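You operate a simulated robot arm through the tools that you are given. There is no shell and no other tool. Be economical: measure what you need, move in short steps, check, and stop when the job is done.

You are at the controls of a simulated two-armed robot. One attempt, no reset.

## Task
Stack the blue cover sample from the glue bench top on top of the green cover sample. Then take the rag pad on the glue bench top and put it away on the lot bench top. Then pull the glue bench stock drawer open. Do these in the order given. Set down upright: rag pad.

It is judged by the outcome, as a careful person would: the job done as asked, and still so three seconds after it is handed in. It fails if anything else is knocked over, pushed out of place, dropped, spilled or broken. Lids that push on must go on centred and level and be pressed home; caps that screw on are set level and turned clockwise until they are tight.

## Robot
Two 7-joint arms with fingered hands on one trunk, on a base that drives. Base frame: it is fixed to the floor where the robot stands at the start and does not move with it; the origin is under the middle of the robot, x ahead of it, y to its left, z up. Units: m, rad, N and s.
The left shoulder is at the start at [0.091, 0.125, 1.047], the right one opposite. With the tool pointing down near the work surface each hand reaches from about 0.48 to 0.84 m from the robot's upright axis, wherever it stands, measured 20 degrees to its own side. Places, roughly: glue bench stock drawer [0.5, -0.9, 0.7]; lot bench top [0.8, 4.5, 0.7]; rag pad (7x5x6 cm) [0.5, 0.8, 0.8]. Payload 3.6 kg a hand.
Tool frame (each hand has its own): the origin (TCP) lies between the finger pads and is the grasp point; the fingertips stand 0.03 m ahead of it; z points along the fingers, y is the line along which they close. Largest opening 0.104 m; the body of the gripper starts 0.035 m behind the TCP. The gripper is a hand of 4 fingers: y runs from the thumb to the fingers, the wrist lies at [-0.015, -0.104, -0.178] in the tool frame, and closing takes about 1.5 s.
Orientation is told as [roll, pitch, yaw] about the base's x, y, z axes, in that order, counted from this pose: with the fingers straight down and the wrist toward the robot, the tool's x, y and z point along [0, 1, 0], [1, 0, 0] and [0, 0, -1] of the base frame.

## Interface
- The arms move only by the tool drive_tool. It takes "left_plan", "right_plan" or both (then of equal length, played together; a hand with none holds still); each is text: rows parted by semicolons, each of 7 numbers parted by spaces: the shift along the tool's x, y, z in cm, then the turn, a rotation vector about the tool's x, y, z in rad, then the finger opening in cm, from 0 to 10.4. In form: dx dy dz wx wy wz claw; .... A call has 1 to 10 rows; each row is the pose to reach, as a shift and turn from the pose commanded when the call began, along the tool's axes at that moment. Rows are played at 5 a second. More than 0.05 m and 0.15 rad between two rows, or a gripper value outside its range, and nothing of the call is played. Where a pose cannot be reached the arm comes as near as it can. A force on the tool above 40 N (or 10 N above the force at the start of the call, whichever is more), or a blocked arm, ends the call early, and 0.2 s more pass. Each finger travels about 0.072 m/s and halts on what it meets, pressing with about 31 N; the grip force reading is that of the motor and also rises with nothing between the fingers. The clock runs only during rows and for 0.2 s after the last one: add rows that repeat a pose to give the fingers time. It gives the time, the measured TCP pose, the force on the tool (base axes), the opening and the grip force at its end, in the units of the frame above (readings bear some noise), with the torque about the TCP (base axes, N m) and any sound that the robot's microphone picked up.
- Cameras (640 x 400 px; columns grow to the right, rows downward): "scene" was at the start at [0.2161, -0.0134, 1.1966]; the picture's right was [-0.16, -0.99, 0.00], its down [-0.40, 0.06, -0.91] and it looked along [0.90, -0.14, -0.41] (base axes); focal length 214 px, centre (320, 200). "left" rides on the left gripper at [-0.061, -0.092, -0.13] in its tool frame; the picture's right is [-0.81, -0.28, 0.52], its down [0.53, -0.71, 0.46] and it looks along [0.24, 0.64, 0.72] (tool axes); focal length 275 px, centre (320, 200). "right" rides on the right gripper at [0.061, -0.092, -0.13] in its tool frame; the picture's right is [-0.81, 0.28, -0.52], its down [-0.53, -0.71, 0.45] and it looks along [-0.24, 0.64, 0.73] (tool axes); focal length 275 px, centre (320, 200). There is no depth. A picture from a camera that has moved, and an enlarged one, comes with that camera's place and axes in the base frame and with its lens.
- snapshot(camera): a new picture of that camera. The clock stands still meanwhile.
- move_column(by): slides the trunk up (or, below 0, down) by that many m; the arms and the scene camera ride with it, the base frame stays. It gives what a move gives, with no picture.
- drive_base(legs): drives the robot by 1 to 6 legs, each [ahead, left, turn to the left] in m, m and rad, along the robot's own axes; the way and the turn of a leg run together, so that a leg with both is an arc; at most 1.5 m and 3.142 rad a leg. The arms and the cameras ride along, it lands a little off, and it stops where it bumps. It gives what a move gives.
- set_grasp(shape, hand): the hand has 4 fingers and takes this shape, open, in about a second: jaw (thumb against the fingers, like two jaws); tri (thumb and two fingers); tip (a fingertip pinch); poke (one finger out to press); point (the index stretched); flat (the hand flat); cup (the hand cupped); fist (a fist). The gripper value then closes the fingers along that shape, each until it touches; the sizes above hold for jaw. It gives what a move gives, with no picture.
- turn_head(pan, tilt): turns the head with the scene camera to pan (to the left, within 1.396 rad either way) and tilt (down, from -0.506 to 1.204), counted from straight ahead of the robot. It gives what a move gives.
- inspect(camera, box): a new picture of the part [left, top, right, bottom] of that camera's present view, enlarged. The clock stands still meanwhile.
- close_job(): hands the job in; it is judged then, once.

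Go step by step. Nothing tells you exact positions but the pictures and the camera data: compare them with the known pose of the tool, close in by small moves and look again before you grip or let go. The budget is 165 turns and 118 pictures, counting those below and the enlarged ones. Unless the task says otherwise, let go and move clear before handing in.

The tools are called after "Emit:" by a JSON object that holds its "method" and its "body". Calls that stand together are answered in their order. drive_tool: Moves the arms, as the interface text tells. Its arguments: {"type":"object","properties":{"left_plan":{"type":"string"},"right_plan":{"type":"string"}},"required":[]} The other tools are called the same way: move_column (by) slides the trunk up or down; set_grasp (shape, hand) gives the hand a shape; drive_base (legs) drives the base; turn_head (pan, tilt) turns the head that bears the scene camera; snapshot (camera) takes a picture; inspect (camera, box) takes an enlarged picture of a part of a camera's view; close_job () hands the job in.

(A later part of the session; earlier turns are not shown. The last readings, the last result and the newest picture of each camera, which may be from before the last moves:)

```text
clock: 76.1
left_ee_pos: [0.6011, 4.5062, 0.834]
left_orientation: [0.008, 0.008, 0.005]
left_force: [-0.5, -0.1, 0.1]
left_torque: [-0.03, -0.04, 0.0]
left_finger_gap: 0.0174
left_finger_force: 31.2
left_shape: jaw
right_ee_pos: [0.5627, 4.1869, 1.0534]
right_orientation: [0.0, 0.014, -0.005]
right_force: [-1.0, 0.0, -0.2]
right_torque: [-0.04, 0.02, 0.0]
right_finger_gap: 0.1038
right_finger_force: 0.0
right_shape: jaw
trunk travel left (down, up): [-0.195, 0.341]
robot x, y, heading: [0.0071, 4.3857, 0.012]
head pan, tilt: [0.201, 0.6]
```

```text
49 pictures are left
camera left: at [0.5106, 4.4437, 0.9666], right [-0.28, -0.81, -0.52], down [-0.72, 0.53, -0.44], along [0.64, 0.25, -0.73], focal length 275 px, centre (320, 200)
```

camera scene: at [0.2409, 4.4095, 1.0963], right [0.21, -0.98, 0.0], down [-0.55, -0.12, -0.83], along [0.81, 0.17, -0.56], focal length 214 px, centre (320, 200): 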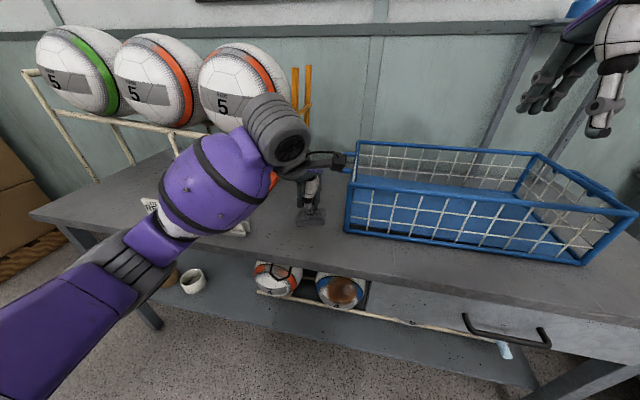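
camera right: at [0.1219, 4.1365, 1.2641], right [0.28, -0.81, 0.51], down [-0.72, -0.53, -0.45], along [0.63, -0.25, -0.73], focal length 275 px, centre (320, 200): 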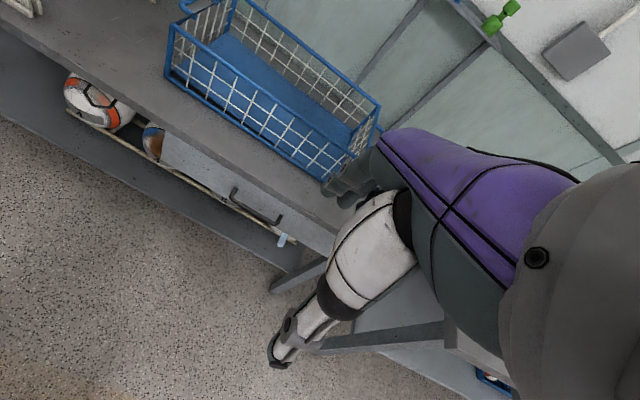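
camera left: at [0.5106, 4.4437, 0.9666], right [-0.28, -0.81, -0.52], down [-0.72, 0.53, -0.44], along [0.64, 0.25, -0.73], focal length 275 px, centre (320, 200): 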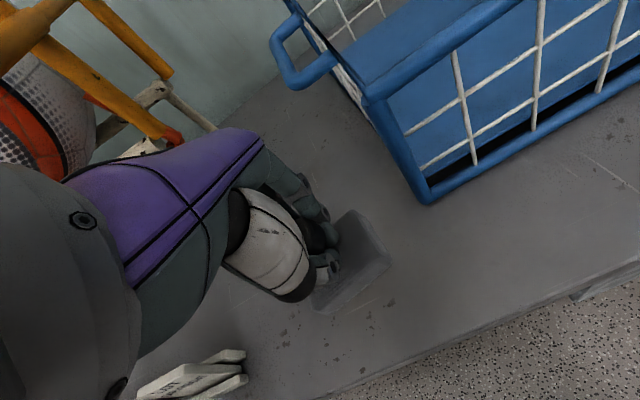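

The pad is over free bench top. I lower to near contact.

Emit:
{"method": "drive_tool", "body": {"left_plan": "0 0 1.5 0 0 0 0; 0 0 3 0 0 0 0; 0 0 4 0 0 0 0; 0 0 4.6 0 0 0 0; 0 0 4.6 0 0 0 0"}}

Emit:
{"method": "inspect", "body": {"camera": "scene", "box": [260, 150, 380, 250]}}

```text
clock: 77.3
left_ee_pos: [0.6006, 4.5087, 0.7891]
left_orientation: [0.01, 0.008, 0.006]
left_force: [-0.4, -0.7, 0.0]
left_torque: [0.0, -0.02, -0.01]
left_finger_gap: 0.0173
left_finger_force: 30.9
left_shape: jaw
right_ee_pos: [0.5642, 4.1865, 1.0531]
right_orientation: [0.0, 0.016, -0.005]
right_force: [-0.7, 0.3, -0.3]
right_torque: [-0.01, -0.02, 0.0]
right_finger_gap: 0.104
right_finger_force: 0.2
right_shape: jaw
trunk travel left (down, up): [-0.195, 0.341]
robot x, y, heading: [0.0071, 4.3869, 0.008]
head pan, tilt: [0.201, 0.6]
```

```text
4.00 times, centred on (320, 200) of scene
camera zoom: at [0.241, 4.4095, 1.0963], right [0.21, -0.98, 0.0], down [-0.55, -0.12, -0.83], along [0.81, 0.17, -0.56], focal length 858 px, centre (320, 200)
```

zoom: 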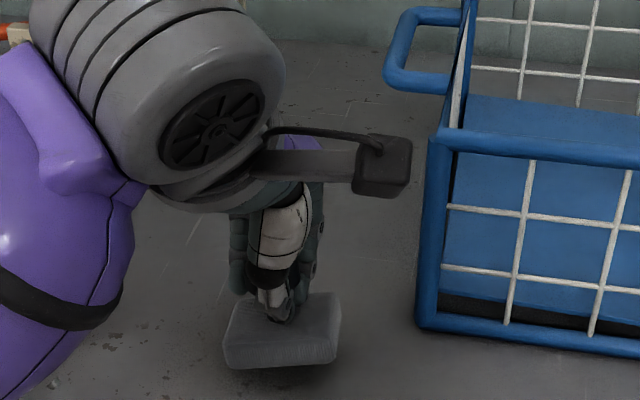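

Still a small gap under the pad. I continue in small steps.

Emit:
{"method": "drive_tool", "body": {"left_plan": "0 0 0.3 0 0 0 0; 0 0 0.6 0 0 0 0; 0 0 0.9 0 0 0 0; 0 0 0.9 0 0 0 0"}}

Emit:
{"method": "inspect", "body": {"camera": "scene", "box": [260, 150, 380, 250]}}

```text
clock: 78.3
left_ee_pos: [0.6007, 4.5077, 0.7802]
left_orientation: [0.007, 0.005, 0.002]
left_force: [-0.1, -1.7, 2.1]
left_torque: [0.02, -0.07, -0.02]
left_finger_gap: 0.0177
left_finger_force: 30.9
left_shape: jaw
right_ee_pos: [0.5623, 4.1856, 1.0532]
right_orientation: [-0.001, 0.013, -0.006]
right_force: [0.3, 0.0, 0.5]
right_torque: [-0.03, 0.0, -0.01]
right_finger_gap: 0.1037
right_finger_force: 0.0
right_shape: jaw
trunk travel left (down, up): [-0.195, 0.341]
robot x, y, heading: [0.0038, 4.3889, 0.014]
head pan, tilt: [0.201, 0.6]
```

```text
4.00 times, centred on (320, 200) of scene
camera zoom: at [0.2407, 4.4092, 1.0964], right [0.21, -0.98, 0.0], down [-0.55, -0.12, -0.83], along [0.81, 0.17, -0.56], focal length 858 px, centre (320, 200)
```

zoom: 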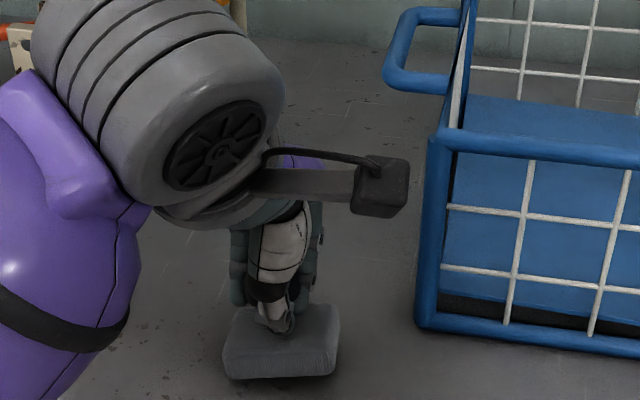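

Light contact (about 2 N). I press 2 mm more to seat it and read the force.

Emit:
{"method": "drive_tool", "body": {"left_plan": "0 0 0.1 0 0 0 0; 0 0 0.2 0 0 0 0; 0 0 0.2 0 0 0 0"}}

```text
clock: 79.1
left_ee_pos: [0.6006, 4.5077, 0.7788]
left_orientation: [0.007, 0.006, 0.004]
left_force: [-1.2, -1.1, 5.7]
left_torque: [0.13, -0.09, -0.03]
left_finger_gap: 0.0178
left_finger_force: 31.6
left_shape: jaw
right_ee_pos: [0.5634, 4.1876, 1.0531]
right_orientation: [0.001, 0.013, -0.005]
right_force: [-0.1, 1.3, -0.7]
right_torque: [0.03, 0.0, 0.03]
right_finger_gap: 0.1039
right_finger_force: 0.0
right_shape: jaw
trunk travel left (down, up): [-0.195, 0.341]
robot x, y, heading: [0.0067, 4.3931, 0.01]
head pan, tilt: [0.201, 0.6]
```

It is seated. I open the fingers.

Emit:
{"method": "drive_tool", "body": {"left_plan": "0 0 0 0 0 0 2.5; 0 0 0 0 0 0 4; 0 0 0 0 0 0 5.5; 0 0 0 0 0 0 6.5; 0 0 0 0 0 0 6.5"}}

Emit:
{"method": "snapshot", "body": {"camera": "left"}}

```text
clock: 80.3
left_ee_pos: [0.601, 4.5085, 0.7788]
left_orientation: [0.009, 0.008, 0.006]
left_force: [0.3, 0.1, 0.6]
left_torque: [-0.02, 0.02, -0.01]
left_finger_gap: 0.0647
left_finger_force: 0.2
left_shape: jaw
right_ee_pos: [0.5637, 4.1874, 1.0543]
right_orientation: [0.0, 0.015, -0.005]
right_force: [0.5, 0.2, 1.0]
right_torque: [-0.03, -0.03, 0.01]
right_finger_gap: 0.1041
right_finger_force: 0.1
right_shape: jaw
trunk travel left (down, up): [-0.195, 0.341]
robot x, y, heading: [0.0051, 4.388, 0.009]
head pan, tilt: [0.201, 0.6]
```

```text
46 pictures are left
camera left: at [0.51, 4.4456, 0.9098], right [-0.28, -0.81, -0.52], down [-0.72, 0.53, -0.44], along [0.64, 0.25, -0.73], focal length 275 px, centre (320, 200)
```

left: 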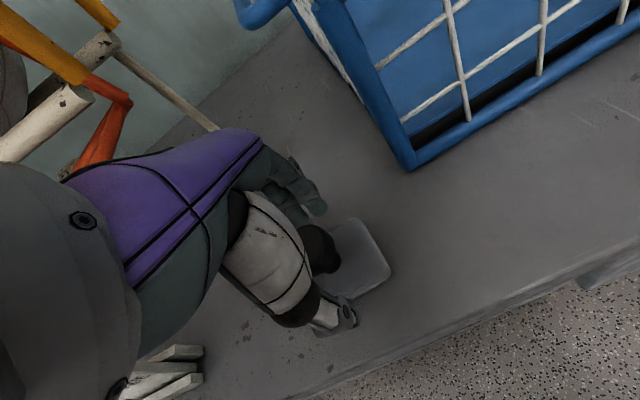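

I lift 7 cm (staying under the rack bar), then back the base away.

Emit:
{"method": "drive_tool", "body": {"left_plan": "0 0 -1.5 0 0 0 6.5; 0 0 -4 0 0 0 6.5; 0 0 -7.5 0 0 0 6.5; 0 0 -7.5 0 0 0 6.5"}}

Emit:
{"method": "drive_base", "body": {"legs": [[-0.35, 0.0, 0.0]]}}

Emit:
{"method": "snapshot", "body": {"camera": "scene"}}

```text
clock: 81.3
left_ee_pos: [0.6011, 4.5072, 0.8534]
left_orientation: [0.009, 0.01, 0.003]
left_force: [-0.2, 1.1, -0.3]
left_torque: [-0.01, 0.03, -0.02]
left_finger_gap: 0.0647
left_finger_force: 0.2
left_shape: jaw
right_ee_pos: [0.5632, 4.1868, 1.0528]
right_orientation: [-0.001, 0.013, -0.004]
right_force: [0.3, -0.2, 0.3]
right_torque: [-0.02, -0.01, 0.03]
right_finger_gap: 0.1038
right_finger_force: 0.0
right_shape: jaw
trunk travel left (down, up): [-0.195, 0.341]
robot x, y, heading: [0.0086, 4.3878, 0.007]
head pan, tilt: [0.201, 0.6]
```

```text
clock: 83.6
left_ee_pos: [0.254, 4.502, 0.8523]
left_orientation: [0.01, 0.007, -0.003]
left_force: [-1.1, -0.9, 0.5]
left_torque: [-0.02, -0.04, 0.0]
left_finger_gap: 0.0649
left_finger_force: 0.1
left_shape: jaw
right_ee_pos: [0.2146, 4.1817, 1.053]
right_orientation: [0.0, 0.014, -0.011]
right_force: [-0.6, 0.3, -0.6]
right_torque: [0.02, 0.0, 0.0]
right_finger_gap: 0.1039
right_finger_force: 0.1
right_shape: jaw
trunk travel left (down, up): [-0.195, 0.341]
robot x, y, heading: [-0.3389, 4.3906, 0.004]
head pan, tilt: [0.201, 0.6]
```

```text
45 pictures are left
camera scene: at [-0.1065, 4.4061, 1.0964], right [0.2, -0.98, 0.0], down [-0.55, -0.11, -0.83], along [0.81, 0.17, -0.56], focal length 214 px, centre (320, 200)
```

scene: 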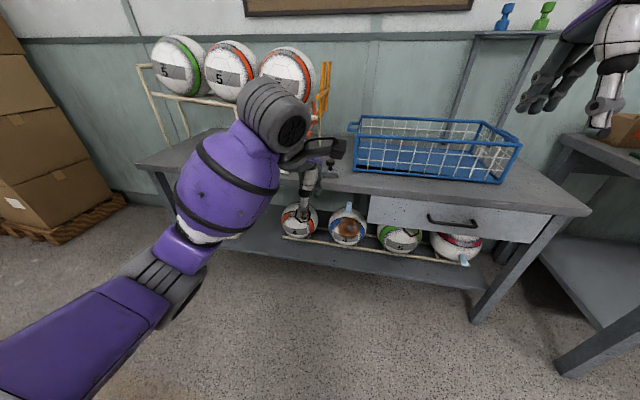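

I raise the trunk, drive back right toward the glue bench, and check the pad in passing.

Emit:
{"method": "move_column", "body": {"by": 0.08}}

Emit:
{"method": "drive_base", "body": {"legs": [[0.0, -0.5, 0.0]]}}

Emit:
{"method": "turn_head", "body": {"pan": 0.5, "tilt": 0.45}}

Emit:
{"method": "inspect", "body": {"camera": "scene", "box": [160, 80, 480, 280]}}

```text
clock: 84.7
left_ee_pos: [0.2562, 4.5023, 0.9318]
left_orientation: [0.007, 0.01, -0.003]
left_force: [-0.5, 0.0, -0.5]
left_torque: [0.04, 0.02, -0.02]
left_finger_gap: 0.0646
left_finger_force: 0.1
left_shape: jaw
right_ee_pos: [0.2164, 4.181, 1.1331]
right_orientation: [0.0, 0.016, -0.01]
right_force: [-0.2, 0.1, -0.2]
right_torque: [0.04, 0.0, -0.01]
right_finger_gap: 0.1042
right_finger_force: 0.0
right_shape: jaw
trunk travel left (down, up): [-0.275, 0.261]
robot x, y, heading: [-0.3396, 4.3876, -0.0]
head pan, tilt: [0.201, 0.6]
```

```text
clock: 87.7
left_ee_pos: [0.2576, 4.0099, 0.9328]
left_orientation: [0.01, 0.01, 0.008]
left_force: [0.3, 0.0, -0.1]
left_torque: [-0.04, 0.01, 0.0]
left_finger_gap: 0.0646
left_finger_force: 0.1
left_shape: jaw
right_ee_pos: [0.2207, 3.6888, 1.1341]
right_orientation: [0.002, 0.015, -0.001]
right_force: [0.0, -0.8, -0.2]
right_torque: [0.04, -0.02, 0.0]
right_finger_gap: 0.1039
right_finger_force: 0.1
right_shape: jaw
trunk travel left (down, up): [-0.275, 0.261]
robot x, y, heading: [-0.3368, 3.8875, 0.009]
head pan, tilt: [0.201, 0.6]
```

```text
clock: 88.5
left_ee_pos: [0.2572, 4.0098, 0.9322]
left_orientation: [0.009, 0.008, 0.006]
left_force: [-0.9, -0.9, 0.0]
left_torque: [0.01, 0.03, -0.02]
left_finger_gap: 0.0646
left_finger_force: 0.0
left_shape: jaw
right_ee_pos: [0.2208, 3.6894, 1.1341]
right_orientation: [-0.001, 0.015, 0.0]
right_force: [-0.6, 0.3, 0.0]
right_torque: [-0.01, 0.03, -0.02]
right_finger_gap: 0.1039
right_finger_force: 0.1
right_shape: jaw
trunk travel left (down, up): [-0.275, 0.261]
robot x, y, heading: [-0.3388, 3.8928, 0.015]
head pan, tilt: [0.499, 0.45]
```

```text
2.00 times, centred on (320, 180) of scene
camera zoom: at [-0.1323, 3.9369, 1.1935], right [0.49, -0.87, 0.0], down [-0.38, -0.21, -0.9], along [0.79, 0.44, -0.44], focal length 429 px, centre (320, 240)
```

zoom: 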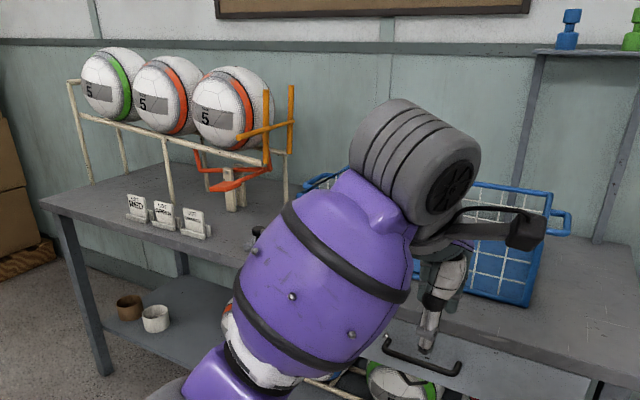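

The pad knob shows behind the arm, standing on the bench. I drive on to the glue bench.

Emit:
{"method": "drive_base", "body": {"legs": [[0.0, -1.4, 0.0], [0.0, -1.4, -0.012], [0.0, -1.35, 0.0]]}}

Emit:
{"method": "turn_head", "body": {"pan": -0.5, "tilt": 0.6}}

Emit:
{"method": "snapshot", "body": {"camera": "scene"}}

```text
clock: 108.3
left_ee_pos: [0.2157, -0.1483, 0.9324]
left_orientation: [0.008, 0.01, -0.021]
left_force: [0.1, 0.2, 0.0]
left_torque: [-0.01, -0.02, 0.0]
left_finger_gap: 0.0648
left_finger_force: 0.1
left_shape: jaw
right_ee_pos: [0.168, -0.4667, 1.1335]
right_orientation: [0.0, 0.012, -0.031]
right_force: [-0.4, -0.6, -0.3]
right_torque: [-0.01, -0.02, 0.04]
right_finger_gap: 0.1036
right_finger_force: 0.0
right_shape: jaw
trunk travel left (down, up): [-0.275, 0.261]
robot x, y, heading: [-0.385, -0.2489, -0.022]
head pan, tilt: [0.499, 0.45]
```

```text
clock: 109.6
left_ee_pos: [0.2136, -0.1476, 0.9323]
left_orientation: [0.009, 0.01, -0.023]
left_force: [-0.1, -0.7, 0.1]
left_torque: [-0.01, 0.01, 0.0]
left_finger_gap: 0.0648
left_finger_force: 0.1
left_shape: jaw
right_ee_pos: [0.1676, -0.4663, 1.1332]
right_orientation: [0.001, 0.013, -0.033]
right_force: [-0.6, -0.1, -0.7]
right_torque: [-0.02, -0.03, 0.01]
right_finger_gap: 0.1038
right_finger_force: 0.0
right_shape: jaw
trunk travel left (down, up): [-0.275, 0.261]
robot x, y, heading: [-0.3827, -0.2526, -0.024]
head pan, tilt: [-0.499, 0.6]
```

```text
43 pictures are left
camera scene: at [-0.1823, -0.2943, 1.18], right [-0.49, -0.87, 0.0], down [-0.49, 0.28, -0.83], along [0.72, -0.41, -0.56], focal length 214 px, centre (320, 200)
```

scene: 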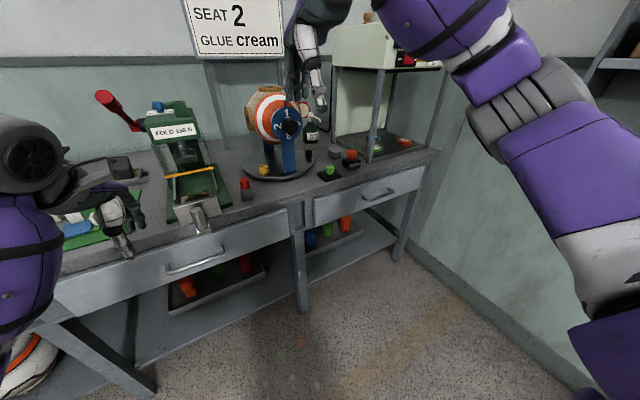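

The right-hand drawer with handle near [0.34, −0.87, 0.70] is the stock drawer. I drive right 0.32 m and look closer.

Emit:
{"method": "drive_base", "body": {"legs": [[0.0, -0.32, 0.022]]}}

Emit:
{"method": "turn_head", "body": {"pan": -0.45, "tilt": 0.6}}

Emit:
{"method": "snapshot", "body": {"camera": "scene"}}

Emit:
{"method": "snapshot", "body": {"camera": "right"}}

```text
clock: 111.8
left_ee_pos: [0.2091, -0.4555, 0.9328]
left_orientation: [0.009, 0.009, 0.002]
left_force: [0.7, 0.3, 0.2]
left_torque: [0.0, 0.02, 0.0]
left_finger_gap: 0.0645
left_finger_force: 0.0
left_shape: jaw
right_ee_pos: [0.1712, -0.776, 1.133]
right_orientation: [0.002, 0.015, -0.006]
right_force: [0.2, -0.5, -0.4]
right_torque: [0.0, 0.02, 0.03]
right_finger_gap: 0.1039
right_finger_force: 0.0
right_shape: jaw
trunk travel left (down, up): [-0.275, 0.261]
robot x, y, heading: [-0.3884, -0.5745, 0.01]
head pan, tilt: [-0.499, 0.6]
```

```text
clock: 112.4
left_ee_pos: [0.2108, -0.4545, 0.9316]
left_orientation: [0.008, 0.008, 0.002]
left_force: [-0.1, -1.0, 0.2]
left_torque: [0.0, -0.03, -0.02]
left_finger_gap: 0.0646
left_finger_force: 0.0
left_shape: jaw
right_ee_pos: [0.17, -0.7743, 1.1342]
right_orientation: [-0.001, 0.015, -0.006]
right_force: [0.4, 0.6, -0.5]
right_torque: [0.02, 0.02, 0.0]
right_finger_gap: 0.104
right_finger_force: 0.1
right_shape: jaw
trunk travel left (down, up): [-0.275, 0.261]
robot x, y, heading: [-0.3816, -0.5723, 0.01]
head pan, tilt: [-0.45, 0.6]
```

```text
42 pictures are left
camera scene: at [-0.1814, -0.6084, 1.18], right [-0.43, -0.9, 0.0], down [-0.51, 0.24, -0.83], along [0.75, -0.35, -0.56], focal length 214 px, centre (320, 200)
```

scene: 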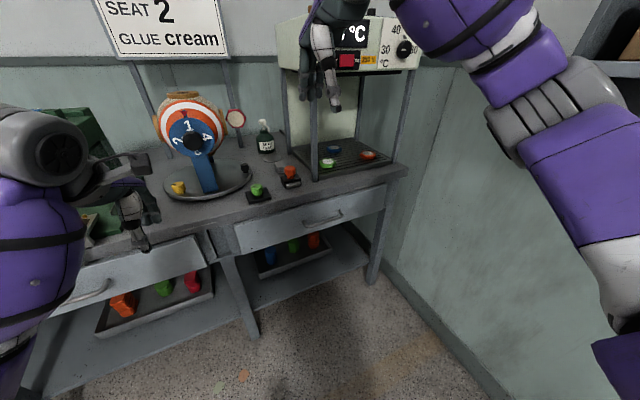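

```text
41 pictures are left
camera right: at [0.0822, -0.7134, 1.264], right [0.28, -0.81, 0.51], down [-0.72, -0.53, -0.45], along [0.63, -0.25, -0.73], focal length 275 px, centre (320, 200)
```

right: 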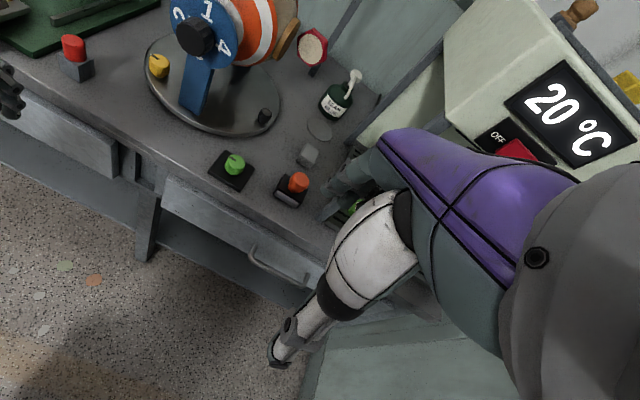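

Handle centre triangulates to about [0.321, −0.86, 0.719]. I zoom to see stand-off and the bench edge.

Emit:
{"method": "inspect", "body": {"camera": "scene", "box": [220, 160, 420, 285]}}

Emit:
{"method": "inspect", "body": {"camera": "right", "box": [140, 150, 340, 320]}}

```text
3.20 times, centred on (320, 222) of scene
camera zoom: at [-0.1814, -0.6084, 1.18], right [-0.43, -0.9, 0.0], down [-0.51, 0.24, -0.83], along [0.75, -0.35, -0.56], focal length 686 px, centre (320, 128)
```

zoom: 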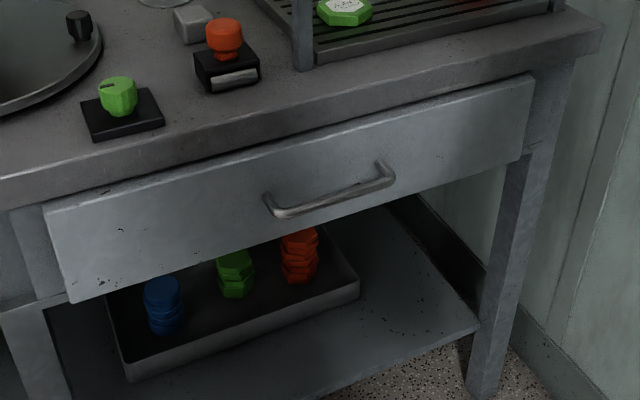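

```text
2.35 times, centred on (240, 235) of right
camera zoom: at [0.0822, -0.7134, 1.264], right [0.28, -0.81, 0.51], down [-0.72, -0.53, -0.45], along [0.63, -0.25, -0.73], focal length 648 px, centre (508, 118)
```

zoom: 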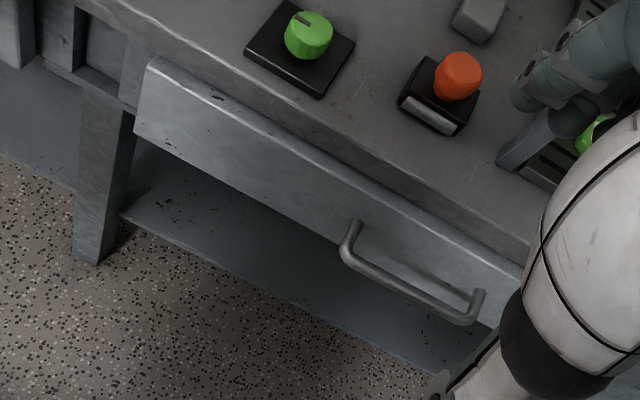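

The bar stands off ~3 cm from a drawer face slightly proud of the bench edge. I lower the trunk 15 cm, then pitch the right hand so its fingers point forward-down; the left hand lifts clear.

Emit:
{"method": "drive_tool", "body": {"left_plan": "0 -2 -3 0 0 0 6.5; 0 -4 -6 0 0 0 6.5; 0 -6 -10 0 0 0 6.5; 0 -6 -14 0 0 0 6.5"}}

Emit:
{"method": "move_column", "body": {"by": -0.15}}

Emit:
{"method": "drive_tool", "body": {"right_plan": "-1 1 0 -0.14 0 0 8; -2 2 0 -0.28 0 0 8; -3 3 0 -0.42 0 0 8; -4 4 0 -0.56 0 0 8; -5 5 0 -0.7 0 0 8; -6 6 0 -0.84 0 0 7; -7 7 0 -0.98 0 0 6; -8.5 8 0 -1.0 0 0 6; -8.5 8 0 -1.0 0 0 6"}}

Emit:
{"method": "snapshot", "body": {"camera": "scene"}}

Emit:
{"method": "snapshot", "body": {"camera": "right"}}

```text
clock: 113.4
left_ee_pos: [0.1512, -0.4545, 1.0715]
left_orientation: [0.009, 0.01, 0.003]
left_force: [-0.7, -0.3, -0.6]
left_torque: [0.04, -0.01, 0.02]
left_finger_gap: 0.0647
left_finger_force: 0.1
left_shape: jaw
right_ee_pos: [0.1717, -0.7755, 1.1333]
right_orientation: [0.001, 0.014, -0.006]
right_force: [-0.1, 0.9, -0.2]
right_torque: [-0.03, -0.02, -0.02]
right_finger_gap: 0.1039
right_finger_force: 0.2
right_shape: jaw
trunk travel left (down, up): [-0.275, 0.261]
robot x, y, heading: [-0.3856, -0.5711, 0.006]
head pan, tilt: [-0.45, 0.6]
```

```text
clock: 115.1
left_ee_pos: [0.1514, -0.4558, 0.9234]
left_orientation: [0.008, 0.008, 0.003]
left_force: [-0.2, 0.2, 0.2]
left_torque: [0.0, -0.01, 0.02]
left_finger_gap: 0.0646
left_finger_force: 0.1
left_shape: jaw
right_ee_pos: [0.1699, -0.776, 0.9829]
right_orientation: [0.001, 0.013, -0.007]
right_force: [0.0, -0.3, -0.4]
right_torque: [-0.02, -0.02, 0.02]
right_finger_gap: 0.1039
right_finger_force: 0.0
right_shape: jaw
trunk travel left (down, up): [-0.125, 0.411]
robot x, y, heading: [-0.3848, -0.5702, 0.011]
head pan, tilt: [-0.45, 0.6]
```

```text
clock: 117.1
left_ee_pos: [0.1504, -0.4569, 0.9219]
left_orientation: [0.009, 0.008, 0.005]
left_force: [-0.4, 0.2, -0.4]
left_torque: [0.01, -0.04, 0.02]
left_finger_gap: 0.0649
left_finger_force: 0.0
left_shape: jaw
right_ee_pos: [0.2509, -0.8614, 0.982]
right_orientation: [0.0, -0.987, -0.006]
right_force: [1.3, 0.6, 0.5]
right_torque: [-0.05, -0.04, -0.02]
right_finger_gap: 0.0606
right_finger_force: 0.1
right_shape: jaw
trunk travel left (down, up): [-0.125, 0.411]
robot x, y, heading: [-0.3861, -0.5701, 0.004]
head pan, tilt: [-0.45, 0.6]
```

```text
38 pictures are left
camera scene: at [-0.1318, -0.6081, 1.0158], right [-0.43, -0.9, 0.0], down [-0.51, 0.24, -0.83], along [0.75, -0.35, -0.56], focal length 214 px, centre (320, 200)
```

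scene: 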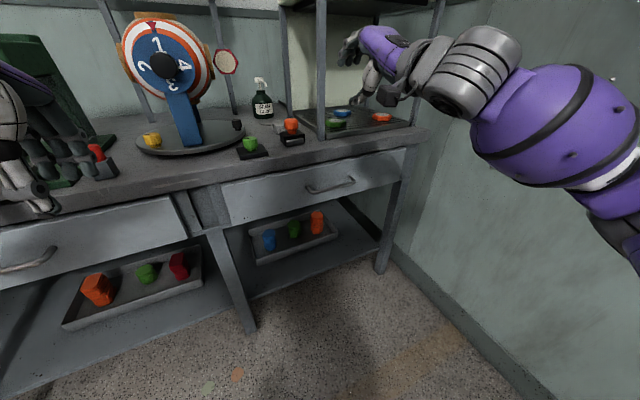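

```text
37 pictures are left
camera right: at [0.0925, -0.7986, 0.9762], right [-0.29, -0.81, 0.51], down [-0.02, -0.53, -0.85], along [0.96, -0.25, 0.14], focal length 275 px, centre (320, 200)
```

right: 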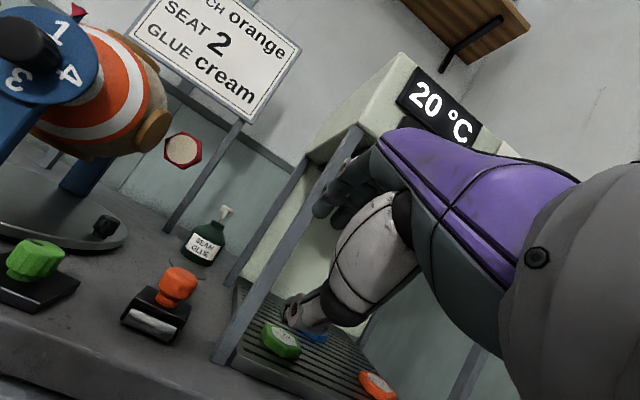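

I zoom on the handle from this lower view to refine its height.

Emit:
{"method": "inspect", "body": {"camera": "scene", "box": [270, 150, 390, 225]}}

```text
5.33 times, centred on (330, 188) of scene
camera zoom: at [-0.1318, -0.6081, 1.0158], right [-0.43, -0.9, 0.0], down [-0.51, 0.24, -0.83], along [0.75, -0.35, -0.56], focal length 1144 px, centre (267, 267)
```

zoom: 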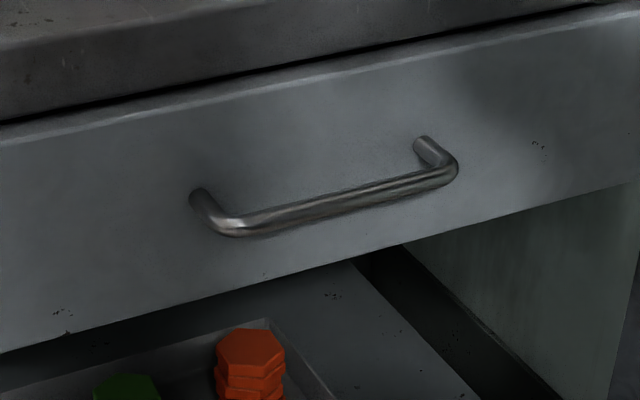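

Handle bar refined: centre [0.325, −0.868, 0.703]. I lower the right hand to a pre-grasp point in front of it.

Emit:
{"method": "drive_tool", "body": {"right_plan": "-0.1 -3.2 1.9 0 0 0 6; -0.3 -6.4 3.8 0 0 0 6; -0.4 -9.6 5.75 0 0 0 5; -0.5 -12.8 7.7 0 0 0 4.5; -0.6 -16 9.6 0 0 0 4.5; -0.7 -19.2 11.5 0 0 0 4.5; -0.7 -19.2 11.5 0 0 0 4.5"}}

Emit:
{"method": "snapshot", "body": {"camera": "right"}}

Emit:
{"method": "snapshot", "body": {"camera": "scene"}}

```text
clock: 118.7
left_ee_pos: [0.1497, -0.4558, 0.9237]
left_orientation: [0.009, 0.008, 0.001]
left_force: [0.0, -0.2, 1.1]
left_torque: [0.0, -0.02, -0.01]
left_finger_gap: 0.0647
left_finger_force: 0.1
left_shape: jaw
right_ee_pos: [0.2388, -0.8688, 0.7568]
right_orientation: [0.0, -0.985, -0.007]
right_force: [-0.6, 0.0, -0.6]
right_torque: [0.0, 0.01, -0.04]
right_finger_gap: 0.0454
right_finger_force: 0.0
right_shape: jaw
trunk travel left (down, up): [-0.125, 0.411]
robot x, y, heading: [-0.387, -0.5743, 0.011]
head pan, tilt: [-0.45, 0.6]
```

```text
35 pictures are left
camera right: at [0.0812, -0.8061, 0.7506], right [-0.29, -0.81, 0.51], down [-0.02, -0.53, -0.85], along [0.96, -0.25, 0.14], focal length 275 px, centre (320, 200)
```

right: 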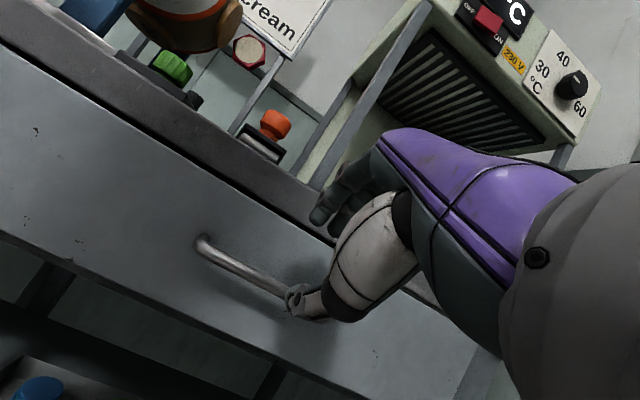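

```text
34 pictures are left
camera scene: at [-0.1318, -0.6081, 1.0158], right [-0.43, -0.9, 0.0], down [-0.51, 0.24, -0.83], along [0.75, -0.35, -0.56], focal length 214 px, centre (320, 200)
```

scene: 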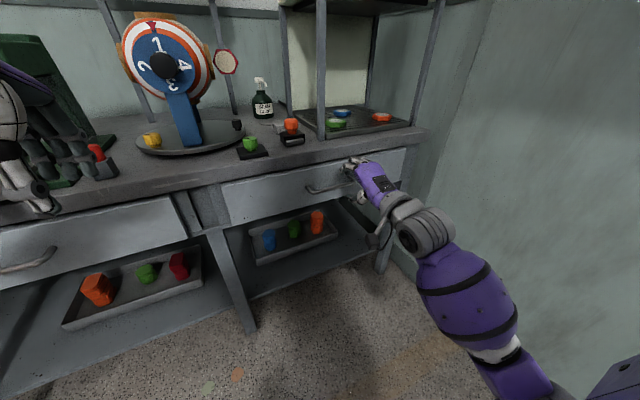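

Alignment with the bar agrees (z≈0.704, y≈−0.868). I advance most of the way and check.

Emit:
{"method": "drive_tool", "body": {"right_plan": "0 0.05 2 0 0 0 4.5; 0 0.1 4 0 0 0 4.5; 0 0.15 5.5 0 0 0 4.5; 0 0.15 5.5 0 0 0 4.5"}}

Emit:
{"method": "inspect", "body": {"camera": "right", "box": [180, 150, 420, 350]}}

Emit:
{"method": "inspect", "body": {"camera": "scene", "box": [290, 140, 410, 220]}}

```text
clock: 119.7
left_ee_pos: [0.1505, -0.4555, 0.9236]
left_orientation: [0.008, 0.008, 0.004]
left_force: [0.1, 0.3, 0.1]
left_torque: [-0.01, 0.02, -0.01]
left_finger_gap: 0.0645
left_finger_force: 0.0
left_shape: jaw
right_ee_pos: [0.2867, -0.8686, 0.7286]
right_orientation: [0.002, -0.986, -0.004]
right_force: [0.0, 0.0, -0.1]
right_torque: [0.01, 0.02, -0.01]
right_finger_gap: 0.0452
right_finger_force: 0.0
right_shape: jaw
trunk travel left (down, up): [-0.125, 0.411]
robot x, y, heading: [-0.3846, -0.5681, 0.009]
head pan, tilt: [-0.45, 0.6]
```

```text
2.00 times, centred on (300, 250) of right
camera zoom: at [0.129, -0.8062, 0.7223], right [-0.28, -0.81, 0.51], down [-0.02, -0.53, -0.85], along [0.96, -0.25, 0.14], focal length 551 px, centre (360, 100)
```

zoom: 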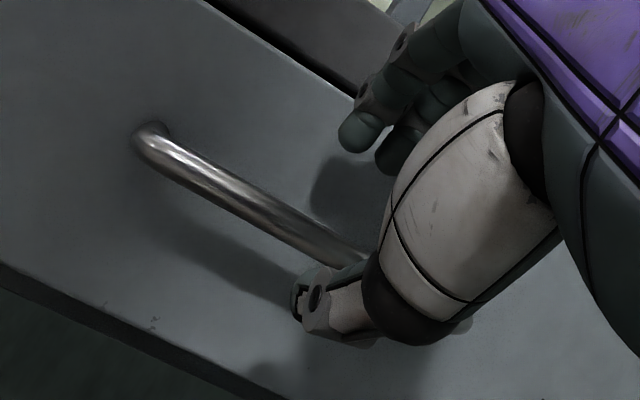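

```text
5.00 times, centred on (350, 180) of scene
camera zoom: at [-0.1318, -0.6081, 1.0158], right [-0.43, -0.9, 0.0], down [-0.51, 0.24, -0.83], along [0.75, -0.35, -0.56], focal length 1072 px, centre (170, 300)
```

zoom: 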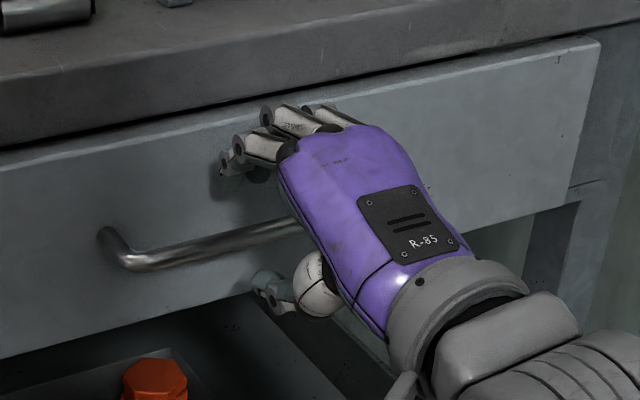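

The bar passes between thumb (below) and fingers (above). I advance 2 cm more and close.

Emit:
{"method": "drive_tool", "body": {"right_plan": "0 0 1 0 0 0 4.5; 0 0 2 0 0 0 4.5; 0 0 2 0 0 0 3; 0 0 2 0 0 0 1.5; 0 0 2 0 0 0 0; 0 0 2 0 0 0 0; 0 0 2 0 0 0 0; 0 0 2 0 0 0 0"}}

Emit:
{"method": "inspect", "body": {"camera": "right", "box": [180, 150, 420, 350]}}

Emit:
{"method": "inspect", "body": {"camera": "scene", "box": [290, 140, 410, 220]}}

```text
clock: 121.5
left_ee_pos: [0.1496, -0.4571, 0.9239]
left_orientation: [0.009, 0.009, 0.003]
left_force: [-0.3, 0.8, -0.8]
left_torque: [-0.04, 0.01, -0.05]
left_finger_gap: 0.0646
left_finger_force: 0.0
left_shape: jaw
right_ee_pos: [0.3033, -0.8684, 0.7187]
right_orientation: [0.001, -0.987, -0.005]
right_force: [-4.9, 0.7, 1.0]
right_torque: [-0.04, 0.1, 0.08]
right_finger_gap: 0.0057
right_finger_force: 31.2
right_shape: jaw
trunk travel left (down, up): [-0.125, 0.411]
robot x, y, heading: [-0.3849, -0.5715, 0.001]
head pan, tilt: [-0.45, 0.6]
```

```text
2.00 times, centred on (300, 250) of right
camera zoom: at [0.145, -0.8068, 0.7128], right [-0.28, -0.81, 0.51], down [-0.02, -0.53, -0.85], along [0.96, -0.25, 0.14], focal length 551 px, centre (360, 100)
```

zoom: 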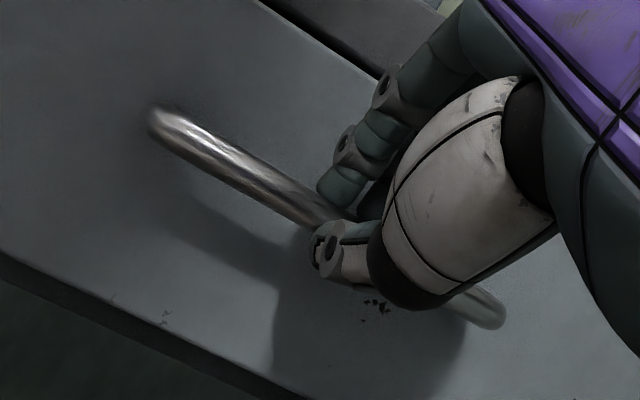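

```text
5.00 times, centred on (350, 180) of scene
camera zoom: at [-0.1323, -0.6081, 1.0159], right [-0.43, -0.9, 0.0], down [-0.51, 0.24, -0.83], along [0.75, -0.35, -0.56], focal length 1072 px, centre (170, 300)
```

zoom: 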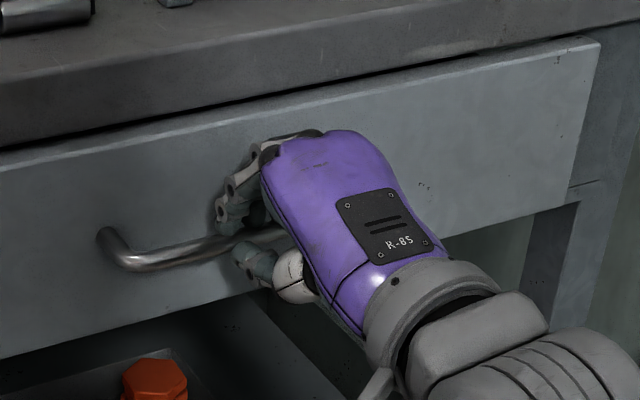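

The bar is gripped. I pull straight back along −x, 6 cm first.

Emit:
{"method": "drive_tool", "body": {"right_plan": "0 -0.55 -0.83 0 0 0 0; 0 -1.1 -1.67 0 0 0 0; 0 -1.65 -2.5 0 0 0 0; 0 -2.2 -3.34 0 0 0 0; 0 -2.75 -4.17 0 0 0 0; 0 -3.3 -5 0 0 0 0; 0 -3.3 -5 0 0 0 0"}}

Emit:
{"method": "snapshot", "body": {"camera": "scene"}}

```text
clock: 123.1
left_ee_pos: [0.1517, -0.4564, 0.9229]
left_orientation: [0.009, 0.008, 0.002]
left_force: [-1.5, -0.1, 0.0]
left_torque: [0.02, 0.0, 0.02]
left_finger_gap: 0.065
left_finger_force: 0.0
left_shape: jaw
right_ee_pos: [0.2431, -0.868, 0.7188]
right_orientation: [-0.001, -0.986, -0.008]
right_force: [0.4, -3.4, 2.3]
right_torque: [-0.16, -0.03, 0.02]
right_finger_gap: 0.0054
right_finger_force: 30.8
right_shape: jaw
trunk travel left (down, up): [-0.125, 0.411]
robot x, y, heading: [-0.386, -0.5725, 0.005]
head pan, tilt: [-0.45, 0.6]
```

```text
29 pictures are left
camera scene: at [-0.132, -0.6083, 1.0158], right [-0.43, -0.9, 0.0], down [-0.51, 0.24, -0.83], along [0.75, -0.35, -0.56], focal length 214 px, centre (320, 200)
```

scene: 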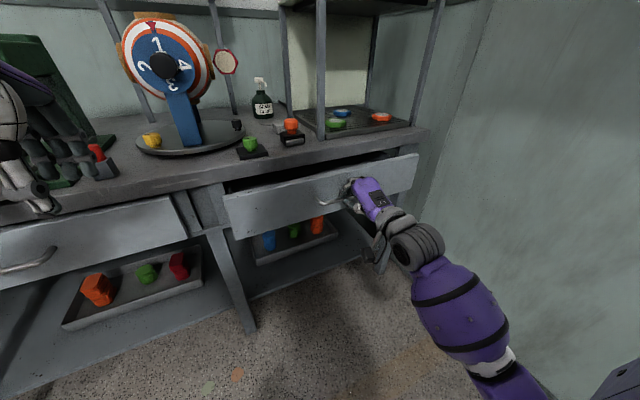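

The drawer is sliding open. I continue by driving the base back 0.1 m with the grip held.

Emit:
{"method": "drive_base", "body": {"legs": [[-0.1, 0.0, 0.0]]}}

Emit:
{"method": "snapshot", "body": {"camera": "scene"}}

```text
clock: 124.3
left_ee_pos: [0.0502, -0.4572, 0.9225]
left_orientation: [0.008, 0.009, 0.002]
left_force: [-0.4, 0.9, -0.4]
left_torque: [0.03, 0.04, 0.03]
left_finger_gap: 0.0647
left_finger_force: 0.0
left_shape: jaw
right_ee_pos: [0.1443, -0.8683, 0.7186]
right_orientation: [0.002, -0.985, -0.008]
right_force: [0.2, -2.1, 1.6]
right_torque: [-0.13, -0.01, 0.04]
right_finger_gap: 0.005
right_finger_force: 31.7
right_shape: jaw
trunk travel left (down, up): [-0.125, 0.411]
robot x, y, heading: [-0.4876, -0.5746, 0.007]
head pan, tilt: [-0.45, 0.6]
```

```text
28 pictures are left
camera scene: at [-0.232, -0.6088, 1.0158], right [-0.43, -0.9, 0.0], down [-0.51, 0.24, -0.83], along [0.75, -0.35, -0.56], focal length 214 px, centre (320, 200)
```

scene: 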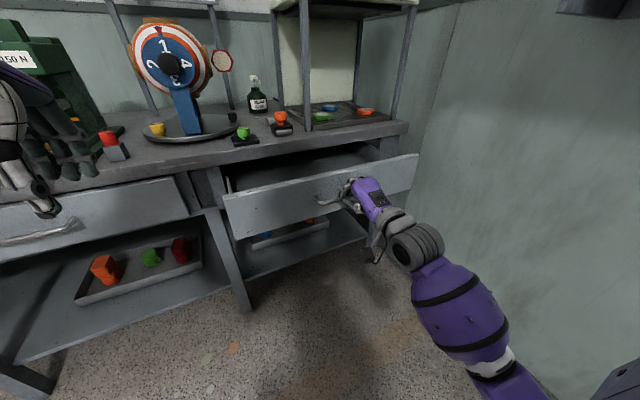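

It is open 16 cm. I pull 5 cm more, watching the force for the end stop.

Emit:
{"method": "drive_base", "body": {"legs": [[-0.05, 0.0, 0.0]]}}

Emit:
{"method": "drive_base", "body": {"legs": [[-0.04, 0.0, 0.0]]}}

Emit:
{"method": "snapshot", "body": {"camera": "scene"}}

```text
clock: 125.2
left_ee_pos: [0.0029, -0.4575, 0.923]
left_orientation: [0.008, 0.009, 0.004]
left_force: [0.3, 0.1, 0.5]
left_torque: [-0.06, -0.04, 0.0]
left_finger_gap: 0.0648
left_finger_force: 0.0
left_shape: jaw
right_ee_pos: [0.0933, -0.8689, 0.7173]
right_orientation: [0.001, -0.986, -0.007]
right_force: [0.1, 0.4, -0.4]
right_torque: [0.02, -0.04, 0.0]
right_finger_gap: 0.0046
right_finger_force: 30.8
right_shape: jaw
trunk travel left (down, up): [-0.125, 0.411]
robot x, y, heading: [-0.5364, -0.5726, 0.005]
head pan, tilt: [-0.45, 0.6]
```

```text
clock: 126.1
left_ee_pos: [-0.0376, -0.4584, 0.9243]
left_orientation: [0.009, 0.009, 0.003]
left_force: [0.6, 0.2, 0.9]
left_torque: [0.0, -0.04, 0.02]
left_finger_gap: 0.0646
left_finger_force: 0.0
left_shape: jaw
right_ee_pos: [0.0539, -0.8701, 0.7182]
right_orientation: [0.002, -0.987, -0.01]
right_force: [0.0, -0.4, 1.1]
right_torque: [-0.01, 0.01, 0.0]
right_finger_gap: 0.0046
right_finger_force: 31.3
right_shape: jaw
trunk travel left (down, up): [-0.125, 0.411]
robot x, y, heading: [-0.578, -0.5736, 0.006]
head pan, tilt: [-0.45, 0.6]
```

```text
27 pictures are left
camera scene: at [-0.3213, -0.6095, 1.0159], right [-0.43, -0.9, 0.0], down [-0.51, 0.24, -0.83], along [0.75, -0.35, -0.56], focal length 214 px, centre (320, 200)
```

scene: 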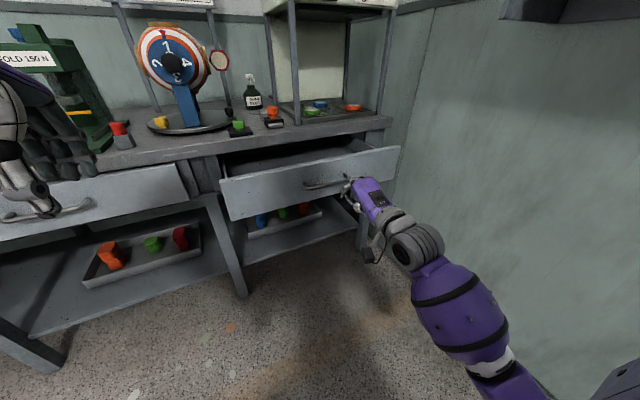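

I check whether the hand still holds the bar.

Emit:
{"method": "inspect", "body": {"camera": "scene", "box": [200, 110, 420, 250]}}

Emit:
{"method": "snapshot", "body": {"camera": "right"}}

```text
2.86 times, centred on (310, 180) of scene
camera zoom: at [-0.3213, -0.6095, 1.0159], right [-0.43, -0.9, 0.0], down [-0.51, 0.24, -0.83], along [0.75, -0.35, -0.56], focal length 613 px, centre (349, 257)
```

zoom: 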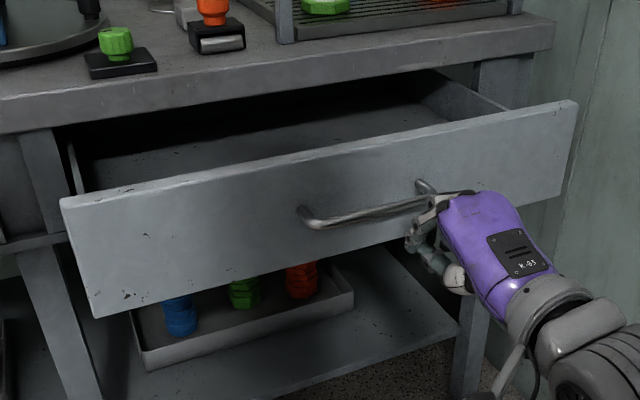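

```text
25 pictures are left
camera right: at [-0.1041, -0.807, 0.7128], right [-0.29, -0.81, 0.51], down [-0.02, -0.53, -0.85], along [0.96, -0.25, 0.14], focal length 275 px, centre (320, 200)
```

right: 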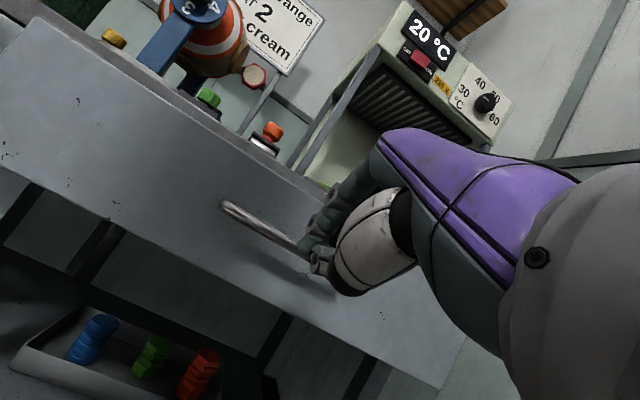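

The drawer reached its stop (~19 cm open) and the fingertips slipped off the bar. I back the hand clear, then take a final look at the drawer and the stack.

Emit:
{"method": "drive_base", "body": {"legs": [[-0.08, 0.0, 0.0]]}}

Emit:
{"method": "snapshot", "body": {"camera": "scene"}}

Emit:
{"method": "turn_head", "body": {"pan": 0.3, "tilt": 0.3}}

Emit:
{"method": "snapshot", "body": {"camera": "scene"}}

```text
clock: 127.1
left_ee_pos: [-0.1188, -0.4593, 0.9242]
left_orientation: [0.009, 0.007, 0.002]
left_force: [-0.1, 0.1, -0.5]
left_torque: [0.01, 0.01, 0.02]
left_finger_gap: 0.0646
left_finger_force: 0.0
left_shape: jaw
right_ee_pos: [-0.0258, -0.8696, 0.7193]
right_orientation: [0.002, -0.987, -0.008]
right_force: [0.5, 0.7, -0.2]
right_torque: [-0.07, -0.02, 0.02]
right_finger_gap: 0.0044
right_finger_force: 31.3
right_shape: jaw
trunk travel left (down, up): [-0.125, 0.411]
robot x, y, heading: [-0.6521, -0.5741, 0.013]
head pan, tilt: [-0.45, 0.6]
```

```text
24 pictures are left
camera scene: at [-0.401, -0.61, 1.0159], right [-0.43, -0.9, 0.0], down [-0.51, 0.24, -0.83], along [0.75, -0.36, -0.56], focal length 214 px, centre (320, 200)
```

scene: 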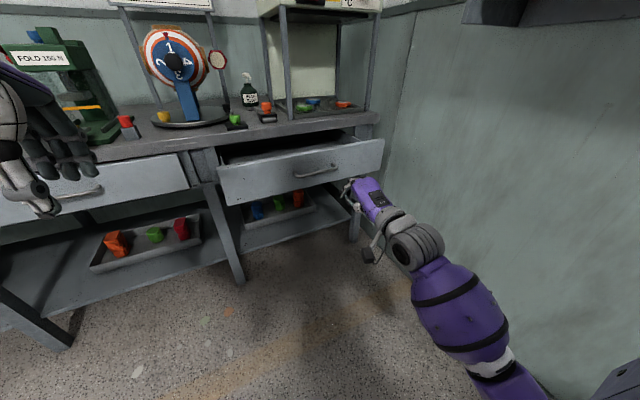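

```text
clock: 128.2
left_ee_pos: [-0.1188, -0.458, 0.9226]
left_orientation: [0.009, 0.007, 0.002]
left_force: [0.2, 0.2, -0.4]
left_torque: [-0.04, -0.01, 0.01]
left_finger_gap: 0.0645
left_finger_force: 0.2
left_shape: jaw
right_ee_pos: [-0.0239, -0.8693, 0.7171]
right_orientation: [0.002, -0.986, -0.008]
right_force: [0.7, -1.4, -0.3]
right_torque: [0.03, 0.02, 0.02]
right_finger_gap: 0.0044
right_finger_force: 31.2
right_shape: jaw
trunk travel left (down, up): [-0.125, 0.411]
robot x, y, heading: [-0.6485, -0.5767, 0.006]
head pan, tilt: [0.3, 0.3]
```

```text
23 pictures are left
camera scene: at [-0.3912, -0.544, 1.0432], right [0.3, -0.95, 0.0], down [-0.28, -0.09, -0.96], along [0.91, 0.29, -0.3], focal length 214 px, centre (320, 200)
```

scene: 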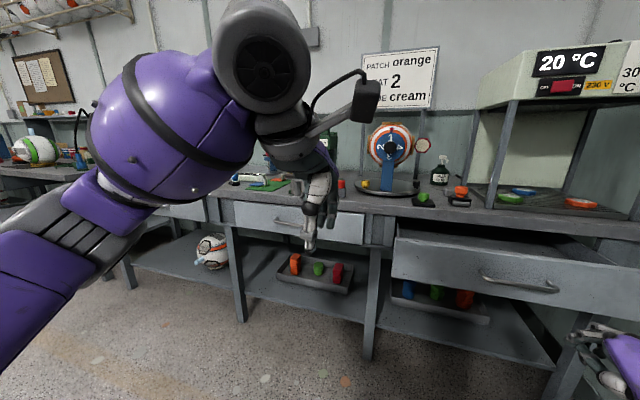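

The drawer stands about 16 cm open and the grip was only at the fingertips, so the slip may not have been the stop. I'll regrip deeper and pull once more: open the fingers, drive ahead 0.09 m and look.

Emit:
{"method": "drive_tool", "body": {"right_plan": "0 0 0 0 0 0 2; 0 0 0 0 0 0 4.2; 0 0 0 0 0 0 4.2"}}

Emit:
{"method": "drive_base", "body": {"legs": [[0.09, 0.0, 0.0]]}}

Emit:
{"method": "turn_head", "body": {"pan": -0.45, "tilt": 0.6}}

Emit:
{"method": "inspect", "body": {"camera": "scene", "box": [250, 130, 410, 230]}}

Emit:
{"method": "snapshot", "body": {"camera": "right"}}

```text
clock: 129.0
left_ee_pos: [-0.1178, -0.4587, 0.9234]
left_orientation: [0.008, 0.01, 0.003]
left_force: [-0.1, 0.8, -0.6]
left_torque: [0.0, 0.01, 0.04]
left_finger_gap: 0.0647
left_finger_force: 0.1
left_shape: jaw
right_ee_pos: [-0.0264, -0.8692, 0.7191]
right_orientation: [0.002, -0.986, -0.01]
right_force: [-0.4, 0.9, 0.3]
right_torque: [0.01, 0.03, 0.03]
right_finger_gap: 0.0416
right_finger_force: 0.1
right_shape: jaw
trunk travel left (down, up): [-0.125, 0.411]
robot x, y, heading: [-0.656, -0.5755, 0.005]
head pan, tilt: [0.3, 0.3]
```

```text
clock: 130.1
left_ee_pos: [-0.0286, -0.4579, 0.9231]
left_orientation: [0.011, 0.012, 0.002]
left_force: [-0.1, 0.0, 0.4]
left_torque: [0.0, -0.02, 0.02]
left_finger_gap: 0.0647
left_finger_force: 0.1
left_shape: jaw
right_ee_pos: [0.0644, -0.8695, 0.7176]
right_orientation: [0.001, -0.987, -0.009]
right_force: [0.5, -0.3, -0.4]
right_torque: [0.02, 0.02, -0.02]
right_finger_gap: 0.0416
right_finger_force: 0.1
right_shape: jaw
trunk travel left (down, up): [-0.125, 0.411]
robot x, y, heading: [-0.561, -0.5716, 0.006]
head pan, tilt: [0.3, 0.3]
```

```text
clock: 131.2
left_ee_pos: [-0.0277, -0.4574, 0.9227]
left_orientation: [0.01, 0.007, 0.002]
left_force: [0.9, -1.0, -0.4]
left_torque: [-0.02, -0.01, 0.0]
left_finger_gap: 0.0647
left_finger_force: 0.0
left_shape: jaw
right_ee_pos: [0.0633, -0.8706, 0.7179]
right_orientation: [0.001, -0.986, -0.009]
right_force: [1.2, 0.0, 0.0]
right_torque: [-0.02, -0.05, -0.02]
right_finger_gap: 0.0416
right_finger_force: 0.0
right_shape: jaw
trunk travel left (down, up): [-0.125, 0.411]
robot x, y, heading: [-0.5663, -0.5753, 0.006]
head pan, tilt: [-0.45, 0.6]
```

```text
4.00 times, centred on (330, 180) of scene
camera zoom: at [-0.3114, -0.6097, 1.0158], right [-0.43, -0.9, 0.0], down [-0.51, 0.24, -0.83], along [0.74, -0.36, -0.56], focal length 858 px, centre (280, 280)
```

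zoom: 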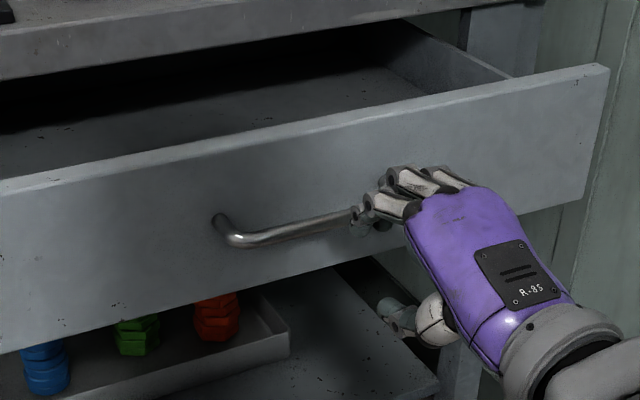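

```text
21 pictures are left
camera right: at [-0.0946, -0.8074, 0.7125], right [-0.29, -0.81, 0.51], down [-0.02, -0.53, -0.85], along [0.96, -0.25, 0.14], focal length 275 px, centre (320, 200)
```

right: 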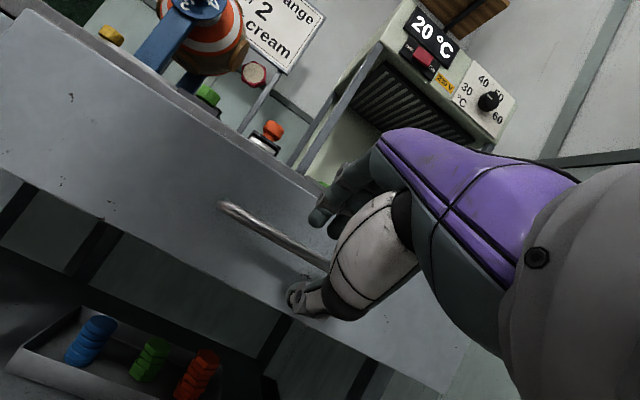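

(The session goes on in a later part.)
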